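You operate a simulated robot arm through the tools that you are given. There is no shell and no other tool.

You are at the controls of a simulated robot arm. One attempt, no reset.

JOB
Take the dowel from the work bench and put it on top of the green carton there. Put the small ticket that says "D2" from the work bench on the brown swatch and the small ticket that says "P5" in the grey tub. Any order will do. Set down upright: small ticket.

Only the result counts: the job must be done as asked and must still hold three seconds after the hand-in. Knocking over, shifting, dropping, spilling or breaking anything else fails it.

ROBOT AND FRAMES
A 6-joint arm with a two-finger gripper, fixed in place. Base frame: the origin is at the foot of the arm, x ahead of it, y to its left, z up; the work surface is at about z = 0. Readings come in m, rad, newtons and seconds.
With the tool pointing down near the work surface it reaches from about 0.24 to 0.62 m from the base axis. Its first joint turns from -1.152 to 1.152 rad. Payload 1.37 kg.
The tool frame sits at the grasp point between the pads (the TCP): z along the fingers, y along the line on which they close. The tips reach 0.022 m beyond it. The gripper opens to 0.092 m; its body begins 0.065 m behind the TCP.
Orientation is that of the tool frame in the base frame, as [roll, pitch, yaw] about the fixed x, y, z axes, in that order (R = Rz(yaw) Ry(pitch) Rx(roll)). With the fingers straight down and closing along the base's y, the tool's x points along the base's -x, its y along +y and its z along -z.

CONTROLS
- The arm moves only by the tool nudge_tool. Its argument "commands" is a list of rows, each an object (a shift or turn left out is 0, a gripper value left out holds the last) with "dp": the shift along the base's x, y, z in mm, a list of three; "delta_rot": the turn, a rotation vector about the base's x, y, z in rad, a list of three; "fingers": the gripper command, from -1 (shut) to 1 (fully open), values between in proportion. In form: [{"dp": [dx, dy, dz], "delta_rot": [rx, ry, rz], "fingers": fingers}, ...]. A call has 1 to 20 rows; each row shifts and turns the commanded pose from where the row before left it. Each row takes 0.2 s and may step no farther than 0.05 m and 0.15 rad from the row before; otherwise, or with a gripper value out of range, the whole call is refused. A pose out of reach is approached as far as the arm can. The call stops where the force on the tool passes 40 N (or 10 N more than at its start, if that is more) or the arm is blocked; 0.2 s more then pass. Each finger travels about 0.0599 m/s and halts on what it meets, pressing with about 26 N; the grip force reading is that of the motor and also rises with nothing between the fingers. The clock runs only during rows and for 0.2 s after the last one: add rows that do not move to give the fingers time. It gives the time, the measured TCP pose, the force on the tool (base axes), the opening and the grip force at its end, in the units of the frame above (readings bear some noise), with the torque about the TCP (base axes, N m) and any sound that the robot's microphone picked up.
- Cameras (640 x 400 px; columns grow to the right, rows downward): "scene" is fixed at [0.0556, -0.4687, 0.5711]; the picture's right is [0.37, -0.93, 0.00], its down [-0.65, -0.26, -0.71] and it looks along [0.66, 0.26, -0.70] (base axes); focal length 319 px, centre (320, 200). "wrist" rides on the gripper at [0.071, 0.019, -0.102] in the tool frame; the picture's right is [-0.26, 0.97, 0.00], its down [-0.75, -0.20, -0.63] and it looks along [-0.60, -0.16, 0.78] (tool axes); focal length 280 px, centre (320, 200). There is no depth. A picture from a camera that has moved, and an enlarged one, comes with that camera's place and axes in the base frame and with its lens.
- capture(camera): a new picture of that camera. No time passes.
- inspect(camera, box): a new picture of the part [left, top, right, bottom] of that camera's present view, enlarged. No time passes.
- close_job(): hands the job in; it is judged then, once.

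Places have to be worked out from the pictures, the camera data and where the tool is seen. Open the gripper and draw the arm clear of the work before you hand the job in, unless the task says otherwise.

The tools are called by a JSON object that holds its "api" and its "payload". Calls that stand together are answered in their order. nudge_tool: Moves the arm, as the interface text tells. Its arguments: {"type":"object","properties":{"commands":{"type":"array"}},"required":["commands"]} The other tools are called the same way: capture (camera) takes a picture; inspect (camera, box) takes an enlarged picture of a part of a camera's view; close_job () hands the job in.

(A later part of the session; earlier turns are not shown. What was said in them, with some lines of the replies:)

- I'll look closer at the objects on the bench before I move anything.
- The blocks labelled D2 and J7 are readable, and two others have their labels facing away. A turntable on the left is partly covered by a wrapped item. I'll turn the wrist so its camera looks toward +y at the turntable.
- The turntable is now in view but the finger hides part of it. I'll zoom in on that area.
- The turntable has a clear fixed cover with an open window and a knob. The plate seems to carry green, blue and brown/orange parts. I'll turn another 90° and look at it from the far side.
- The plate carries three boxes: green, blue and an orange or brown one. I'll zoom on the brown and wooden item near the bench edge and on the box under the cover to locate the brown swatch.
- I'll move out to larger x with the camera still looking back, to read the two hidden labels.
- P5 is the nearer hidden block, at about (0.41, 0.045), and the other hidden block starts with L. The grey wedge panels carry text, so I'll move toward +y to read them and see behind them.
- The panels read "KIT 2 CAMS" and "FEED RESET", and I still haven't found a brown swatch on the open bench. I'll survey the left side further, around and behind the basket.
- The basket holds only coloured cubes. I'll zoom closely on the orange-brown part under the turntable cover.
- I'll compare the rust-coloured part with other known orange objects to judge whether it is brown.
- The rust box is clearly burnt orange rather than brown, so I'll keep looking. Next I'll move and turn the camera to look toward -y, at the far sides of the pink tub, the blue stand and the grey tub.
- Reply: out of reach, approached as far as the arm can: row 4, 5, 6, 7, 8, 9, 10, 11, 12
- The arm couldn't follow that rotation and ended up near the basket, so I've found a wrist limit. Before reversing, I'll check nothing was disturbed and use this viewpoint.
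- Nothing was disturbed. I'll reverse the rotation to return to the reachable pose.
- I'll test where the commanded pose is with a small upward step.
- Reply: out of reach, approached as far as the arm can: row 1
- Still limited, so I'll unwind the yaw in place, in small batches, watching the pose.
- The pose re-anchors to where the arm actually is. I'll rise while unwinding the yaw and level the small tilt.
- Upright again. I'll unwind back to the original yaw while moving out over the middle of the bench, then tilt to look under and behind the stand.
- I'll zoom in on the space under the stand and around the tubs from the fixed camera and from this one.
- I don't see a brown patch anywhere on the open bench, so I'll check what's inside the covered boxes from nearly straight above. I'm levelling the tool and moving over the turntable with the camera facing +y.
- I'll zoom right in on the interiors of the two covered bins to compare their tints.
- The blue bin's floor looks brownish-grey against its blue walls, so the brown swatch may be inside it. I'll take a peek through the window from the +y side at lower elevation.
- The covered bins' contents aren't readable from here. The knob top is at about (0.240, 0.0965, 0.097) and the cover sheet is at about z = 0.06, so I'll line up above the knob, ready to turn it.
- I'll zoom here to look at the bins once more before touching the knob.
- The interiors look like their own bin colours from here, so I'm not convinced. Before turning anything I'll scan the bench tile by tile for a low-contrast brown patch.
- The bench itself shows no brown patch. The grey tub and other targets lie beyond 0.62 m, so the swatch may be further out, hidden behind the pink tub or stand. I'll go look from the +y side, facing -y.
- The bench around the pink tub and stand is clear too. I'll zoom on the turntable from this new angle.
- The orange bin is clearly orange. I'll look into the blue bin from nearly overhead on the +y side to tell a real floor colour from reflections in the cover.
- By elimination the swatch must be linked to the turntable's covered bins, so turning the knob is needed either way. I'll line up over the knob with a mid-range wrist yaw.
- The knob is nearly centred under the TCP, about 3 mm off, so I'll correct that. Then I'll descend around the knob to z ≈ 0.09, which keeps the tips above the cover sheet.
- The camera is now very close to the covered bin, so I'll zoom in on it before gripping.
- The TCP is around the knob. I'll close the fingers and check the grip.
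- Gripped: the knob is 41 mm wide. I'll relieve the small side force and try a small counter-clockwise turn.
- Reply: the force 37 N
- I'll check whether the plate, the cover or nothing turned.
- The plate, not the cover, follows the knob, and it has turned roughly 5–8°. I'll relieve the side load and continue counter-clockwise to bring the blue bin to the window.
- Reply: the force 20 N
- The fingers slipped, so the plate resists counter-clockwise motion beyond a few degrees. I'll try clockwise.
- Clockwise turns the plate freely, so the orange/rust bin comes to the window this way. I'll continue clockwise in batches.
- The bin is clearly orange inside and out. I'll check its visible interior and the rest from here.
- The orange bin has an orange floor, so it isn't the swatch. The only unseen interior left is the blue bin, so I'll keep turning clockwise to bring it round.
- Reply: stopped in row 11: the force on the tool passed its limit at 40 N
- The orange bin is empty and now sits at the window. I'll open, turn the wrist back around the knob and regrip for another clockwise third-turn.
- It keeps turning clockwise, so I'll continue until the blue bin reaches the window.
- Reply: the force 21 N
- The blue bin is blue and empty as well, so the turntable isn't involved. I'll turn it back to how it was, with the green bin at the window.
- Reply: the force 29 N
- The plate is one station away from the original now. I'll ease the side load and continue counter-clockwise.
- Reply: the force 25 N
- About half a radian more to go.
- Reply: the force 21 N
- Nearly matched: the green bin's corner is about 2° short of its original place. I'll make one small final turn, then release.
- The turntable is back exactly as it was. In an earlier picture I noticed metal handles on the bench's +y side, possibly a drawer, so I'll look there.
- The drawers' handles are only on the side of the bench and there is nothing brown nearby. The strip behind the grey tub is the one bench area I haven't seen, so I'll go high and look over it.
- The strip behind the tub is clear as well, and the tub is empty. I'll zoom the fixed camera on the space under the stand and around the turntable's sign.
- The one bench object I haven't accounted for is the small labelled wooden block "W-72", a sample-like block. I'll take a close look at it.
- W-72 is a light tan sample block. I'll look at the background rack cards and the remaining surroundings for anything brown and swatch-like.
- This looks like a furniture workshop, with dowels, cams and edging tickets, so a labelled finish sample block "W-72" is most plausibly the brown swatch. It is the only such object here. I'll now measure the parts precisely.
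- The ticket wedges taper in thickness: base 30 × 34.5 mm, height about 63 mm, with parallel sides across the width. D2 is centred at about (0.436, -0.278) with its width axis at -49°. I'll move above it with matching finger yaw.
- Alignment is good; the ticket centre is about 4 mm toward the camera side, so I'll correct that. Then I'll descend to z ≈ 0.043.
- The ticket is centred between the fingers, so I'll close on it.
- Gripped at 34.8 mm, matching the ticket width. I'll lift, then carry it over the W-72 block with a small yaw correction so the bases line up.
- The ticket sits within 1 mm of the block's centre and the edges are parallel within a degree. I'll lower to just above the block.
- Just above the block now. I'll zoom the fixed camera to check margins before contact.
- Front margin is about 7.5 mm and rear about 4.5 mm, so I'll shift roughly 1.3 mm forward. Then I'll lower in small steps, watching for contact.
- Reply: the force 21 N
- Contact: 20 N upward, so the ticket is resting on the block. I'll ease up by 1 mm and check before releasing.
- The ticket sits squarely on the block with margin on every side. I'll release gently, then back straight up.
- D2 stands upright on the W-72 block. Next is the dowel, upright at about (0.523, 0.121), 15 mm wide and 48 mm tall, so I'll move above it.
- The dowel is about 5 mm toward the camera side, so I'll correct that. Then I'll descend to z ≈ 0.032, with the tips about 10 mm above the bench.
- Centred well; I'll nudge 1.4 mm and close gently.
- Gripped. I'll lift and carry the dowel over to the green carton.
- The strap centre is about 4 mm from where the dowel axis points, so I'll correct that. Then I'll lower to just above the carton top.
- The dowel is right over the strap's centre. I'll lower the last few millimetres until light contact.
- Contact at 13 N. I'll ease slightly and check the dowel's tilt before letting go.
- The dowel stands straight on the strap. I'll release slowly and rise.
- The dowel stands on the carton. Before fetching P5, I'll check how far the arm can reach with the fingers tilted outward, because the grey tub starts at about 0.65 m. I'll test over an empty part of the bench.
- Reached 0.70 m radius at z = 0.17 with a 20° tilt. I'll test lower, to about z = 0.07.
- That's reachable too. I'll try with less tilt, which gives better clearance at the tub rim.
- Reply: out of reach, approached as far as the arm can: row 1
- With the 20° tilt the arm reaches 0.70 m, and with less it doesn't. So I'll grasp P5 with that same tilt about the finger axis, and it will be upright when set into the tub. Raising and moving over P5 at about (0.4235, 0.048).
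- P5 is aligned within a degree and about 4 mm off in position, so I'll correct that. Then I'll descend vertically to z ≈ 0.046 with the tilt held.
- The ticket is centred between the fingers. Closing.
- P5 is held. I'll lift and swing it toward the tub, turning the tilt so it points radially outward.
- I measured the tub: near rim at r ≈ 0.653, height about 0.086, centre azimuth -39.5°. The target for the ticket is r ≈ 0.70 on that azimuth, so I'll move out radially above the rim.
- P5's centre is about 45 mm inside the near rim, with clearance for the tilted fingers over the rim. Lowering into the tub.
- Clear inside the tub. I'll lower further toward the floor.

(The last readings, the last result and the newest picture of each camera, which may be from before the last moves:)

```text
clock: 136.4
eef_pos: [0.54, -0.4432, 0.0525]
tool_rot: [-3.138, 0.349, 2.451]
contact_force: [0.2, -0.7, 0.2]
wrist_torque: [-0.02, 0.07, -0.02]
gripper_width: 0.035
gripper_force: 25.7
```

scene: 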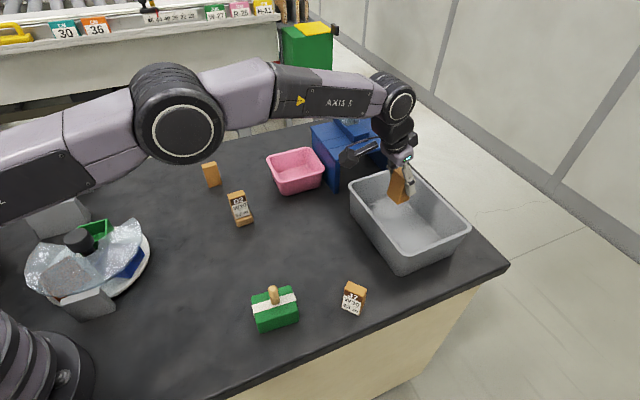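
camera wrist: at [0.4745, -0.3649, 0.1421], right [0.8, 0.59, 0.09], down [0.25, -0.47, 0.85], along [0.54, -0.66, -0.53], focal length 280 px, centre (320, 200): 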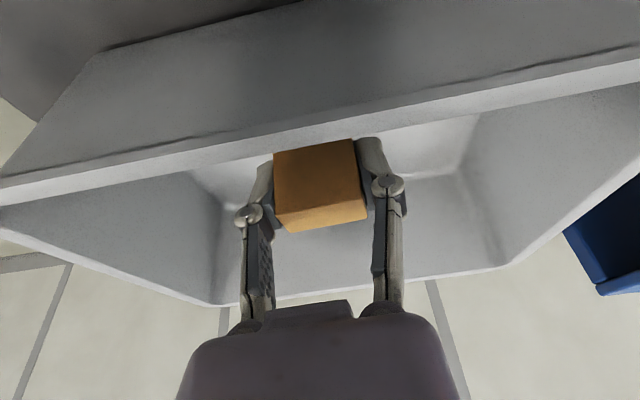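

{"api": "nudge_tool", "payload": {"commands": [{"dp": [0, 0, -1.5]}, {"dp": [0, 0, 0]}, {"dp": [0, 0, 0]}]}}

{"api": "nudge_tool", "payload": {"commands": [{"dp": [0, 0, -1.5]}, {"dp": [0, 0, 0]}, {"dp": [0, 0, 0]}]}}

```text
clock: 137.2
eef_pos: [0.5395, -0.4445, 0.0524]
tool_rot: [-3.139, 0.351, 2.451]
contact_force: [-0.4, -0.3, 0.0]
wrist_torque: [-0.02, -0.02, 0.01]
gripper_width: 0.0349
gripper_force: 26.4
```

```text
clock: 138.0
eef_pos: [0.5403, -0.4446, 0.0521]
tool_rot: [-3.139, 0.353, 2.452]
contact_force: [0.2, -0.2, 7.2]
wrist_torque: [0.06, 0.0, 0.03]
gripper_width: 0.0347
gripper_force: 26.4
```

Light contact at 7 N; P5 is resting on the tub floor with the same orientation it had on the bench. I'll release gently and lift straight up.

{"api": "nudge_tool", "payload": {"commands": [{"dp": [0, 0, 0], "fingers": -0.15}, {"dp": [0, 0, 0], "fingers": -0.05}, {"dp": [0, 0, 0], "fingers": 0.1}, {"dp": [0, 0, 0], "fingers": 0.4}, {"dp": [0, 0, 0], "fingers": 0.5}, {"dp": [0, 0, 0], "fingers": 0.5}, {"dp": [0, 0, 10], "fingers": 0.5}, {"dp": [0, 0, 25], "fingers": 0.5}, {"dp": [0, 0, 40], "fingers": 0.5}, {"dp": [0, 0, 40], "fingers": 0.5}, {"dp": [0, 0, 0], "fingers": 0.5}]}}

{"api": "inspect", "payload": {"camera": "scene", "box": [335, 145, 475, 270]}}

{"api": "capture", "payload": {"camera": "wrist"}}

```text
clock: 140.4
eef_pos: [0.5401, -0.4432, 0.1646]
tool_rot: [-3.139, 0.35, 2.451]
contact_force: [-0.8, 0.2, -0.3]
wrist_torque: [-0.02, -0.05, 0.02]
gripper_width: 0.0689
gripper_force: 0.0
```

```text
3.20 times, centred on (405, 208) of scene
camera zoom: at [0.0556, -0.4687, 0.5711], right [0.37, -0.93, 0.0], down [-0.65, -0.26, -0.71], along [0.66, 0.26, -0.7], focal length 1020 px, centre (48, 176)
```

zoom: 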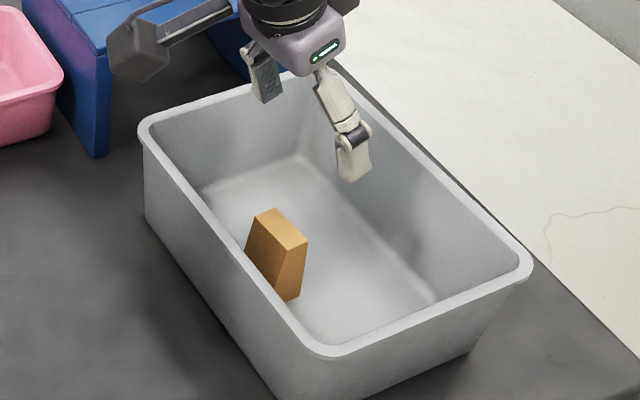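

```text
taken
camera wrist: at [0.475, -0.365, 0.2374], right [0.8, 0.59, 0.09], down [0.25, -0.47, 0.85], along [0.54, -0.66, -0.53], focal length 280 px, centre (320, 200)
```

wrist: 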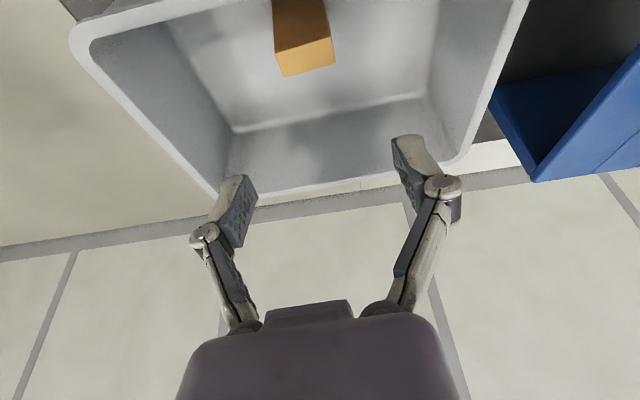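

P5 stands upright in the tub. Before backing away, I'll use this view to check the space under the stand once more.

{"api": "inspect", "payload": {"camera": "wrist", "box": [450, 0, 640, 200]}}

{"api": "inspect", "payload": {"camera": "wrist", "box": [60, 0, 540, 210]}}

```text
2.00 times, centred on (545, 100) of wrist
camera zoom: at [0.475, -0.365, 0.2374], right [0.8, 0.59, 0.09], down [0.25, -0.47, 0.85], along [0.54, -0.66, -0.53], focal length 561 px, centre (-130, 400)
```

zoom: 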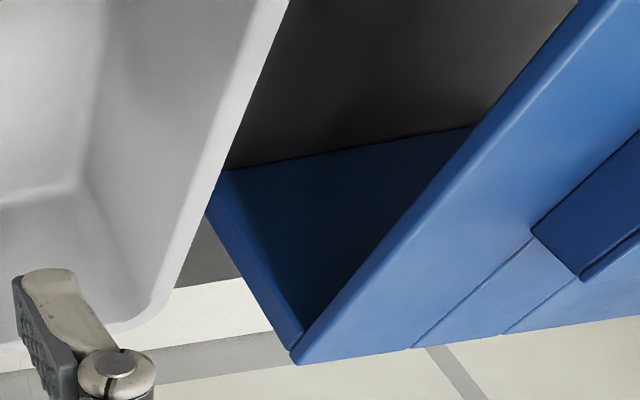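

```text
1.33 times, centred on (300, 105) of wrist
camera zoom: at [0.475, -0.365, 0.2374], right [0.8, 0.59, 0.09], down [0.25, -0.47, 0.85], along [0.54, -0.66, -0.53], focal length 374 px, centre (347, 327)
```

zoom: 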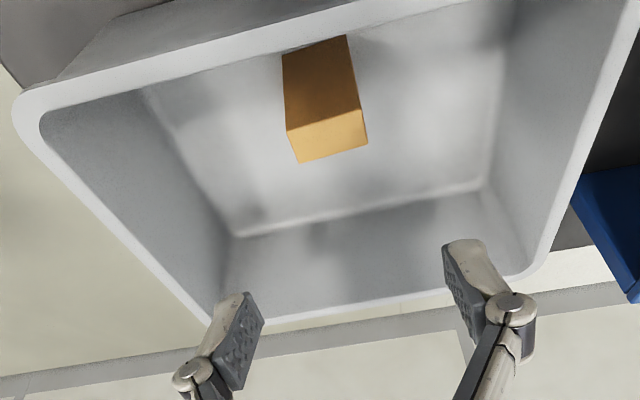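

{"api": "inspect", "payload": {"camera": "wrist", "box": [515, 0, 625, 85]}}

{"api": "inspect", "payload": {"camera": "scene", "box": [338, 150, 392, 190]}}

```text
4.71 times, centred on (570, 42) of wrist
camera zoom: at [0.475, -0.365, 0.2374], right [0.8, 0.59, 0.09], down [0.25, -0.47, 0.85], along [0.54, -0.66, -0.53], focal length 1320 px, centre (-856, 941)
```

zoom: 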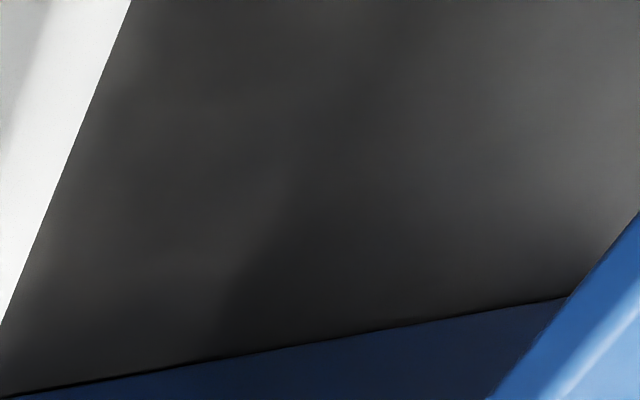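

```text
10.00 times, centred on (365, 170) of scene
camera zoom: at [0.0556, -0.4687, 0.5711], right [0.37, -0.93, 0.0], down [-0.65, -0.26, -0.71], along [0.66, 0.26, -0.7], focal length 3186 px, centre (-130, 500)
```

zoom: 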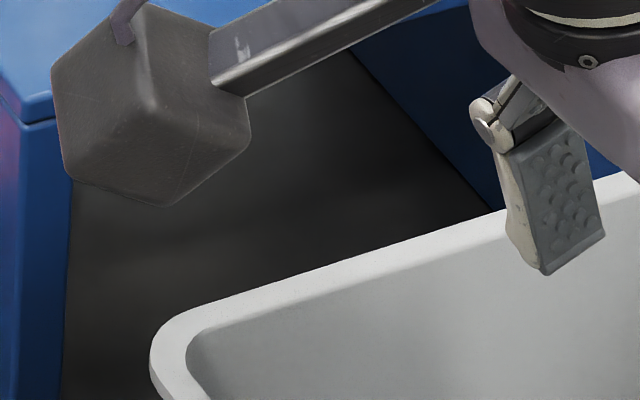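

Nothing there. I'll back away: up, inward, and level the tool.

{"api": "nudge_tool", "payload": {"commands": [{"dp": [0, 0, 40]}, {"dp": [-15, 12, 30]}, {"dp": [-25, 20, 10], "delta_rot": [0.063, 0.077, 0]}, {"dp": [-25, 20, 0], "delta_rot": [0.063, 0.077, 0]}, {"dp": [-25, 25, 0], "delta_rot": [0.063, 0.077, 0]}, {"dp": [-25, 30, 0], "delta_rot": [0.033, 0.04, 0]}, {"dp": [-25, 35, 0]}, {"dp": [-20, 35, 0]}, {"dp": [0, 35, 10]}, {"dp": [0, 35, 10]}, {"dp": [0, 0, 0], "fingers": 1}, {"dp": [0, 0, 0], "fingers": 1}]}}

{"api": "capture", "payload": {"camera": "wrist"}}

{"api": "capture", "payload": {"camera": "scene"}}

```text
clock: 143.0
eef_pos: [0.3801, -0.1972, 0.2667]
tool_rot: [-3.137, 0.0, 2.453]
contact_force: [0.4, -0.5, 0.1]
wrist_torque: [0.03, 0.02, 0.02]
gripper_width: 0.092
gripper_force: 0.0
```

```text
taken
camera wrist: at [0.338, -0.137, 0.369], right [0.82, 0.58, 0.0], down [0.45, -0.63, 0.63], along [0.36, -0.51, -0.78], focal length 280 px, centre (320, 200)
```

wrist: 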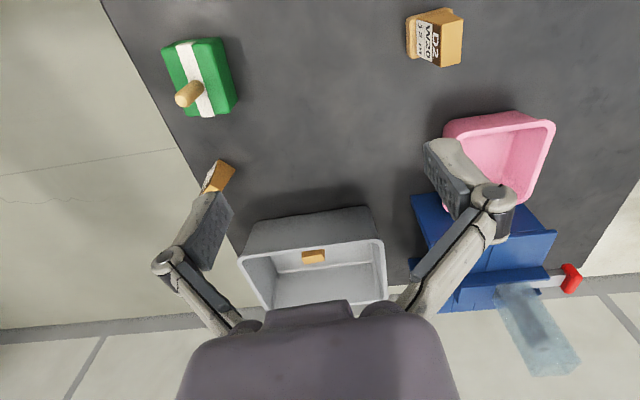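

```text
taken
```

scene: 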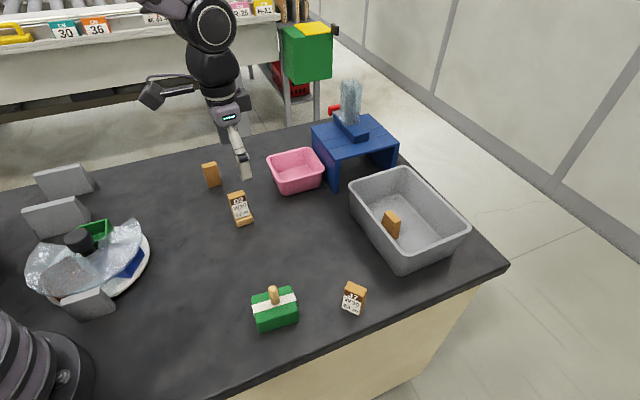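

All three items are placed. I'll do a last close check of D2 on the block, the dowel and P5 before handing in.

{"api": "inspect", "payload": {"camera": "wrist", "box": [390, 0, 480, 80]}}

{"api": "inspect", "payload": {"camera": "scene", "box": [215, 180, 330, 335]}}

{"api": "inspect", "payload": {"camera": "scene", "box": [0, 150, 200, 330]}}

```text
5.00 times, centred on (435, 40) of wrist
camera zoom: at [0.338, -0.137, 0.369], right [0.82, 0.58, 0.0], down [0.45, -0.63, 0.63], along [0.36, -0.51, -0.78], focal length 1402 px, centre (-255, 1000)
```

zoom: 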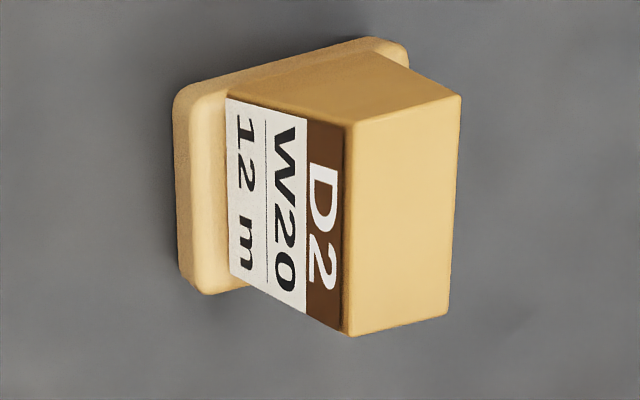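

```text
2.58 times, centred on (272, 258) of scene
camera zoom: at [0.0556, -0.4687, 0.5711], right [0.37, -0.93, 0.0], down [-0.65, -0.26, -0.71], along [0.66, 0.26, -0.7], focal length 822 px, centre (443, 52)
```

zoom: 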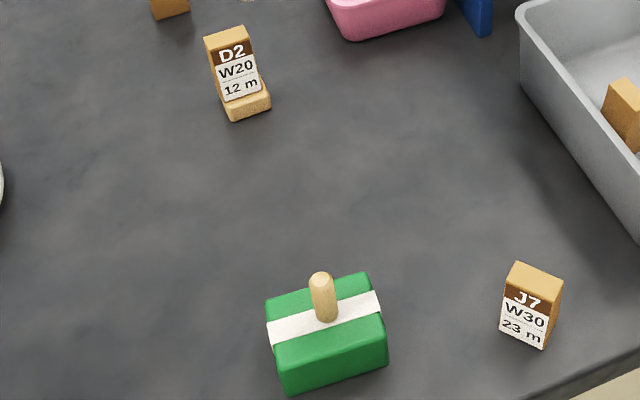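

```text
2.22 times, centred on (100, 240) of scene
camera zoom: at [0.0556, -0.4687, 0.5711], right [0.37, -0.93, 0.0], down [-0.65, -0.26, -0.71], along [0.66, 0.26, -0.7], focal length 708 px, centre (809, 111)
```

zoom: 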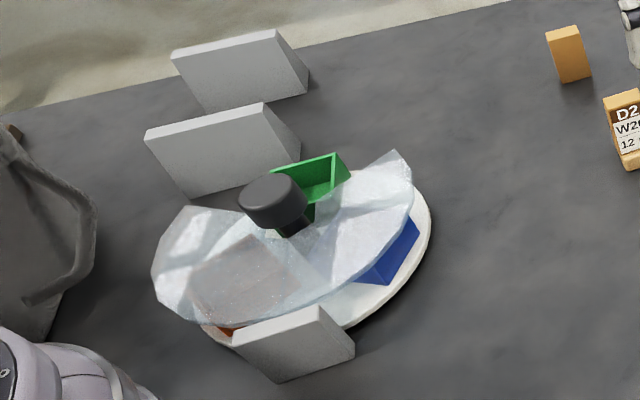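

D2 is upright on the wooden sample block, the dowel stands on the carton, and P5 is upright in the grey tub. The turntable looks the same as at the start. The gripper is open and clear of the work, so I'm handing in.

{"api": "close_job", "payload": {}}

```text
The job is handed in.
```

I've handed the job in, but one placement rests on a guess: I treated the tan wooden sample block labelled "W-72" as the brown swatch. I searched the bench, looked under the blue stand and checked all three turntable bins, and found no other brown swatch. If you meant something else, D2 is in the wrong place.

- **Dowel:** it stands upright on top of the green carton, at the centre of the white strap.
- **D2 ticket:** it stands upright on the W-72 block.
- **P5 ticket:** it stands upright on the floor of the grey tub.

**Turntable moved:** while looking for the swatch I turned the turntable by its knob to see into the covered bins. I then turned it back, and in the camera view it matches its starting position.

I saw nothing else disturbed in the final pictures. The gripper was open and clear of the work at hand-in.
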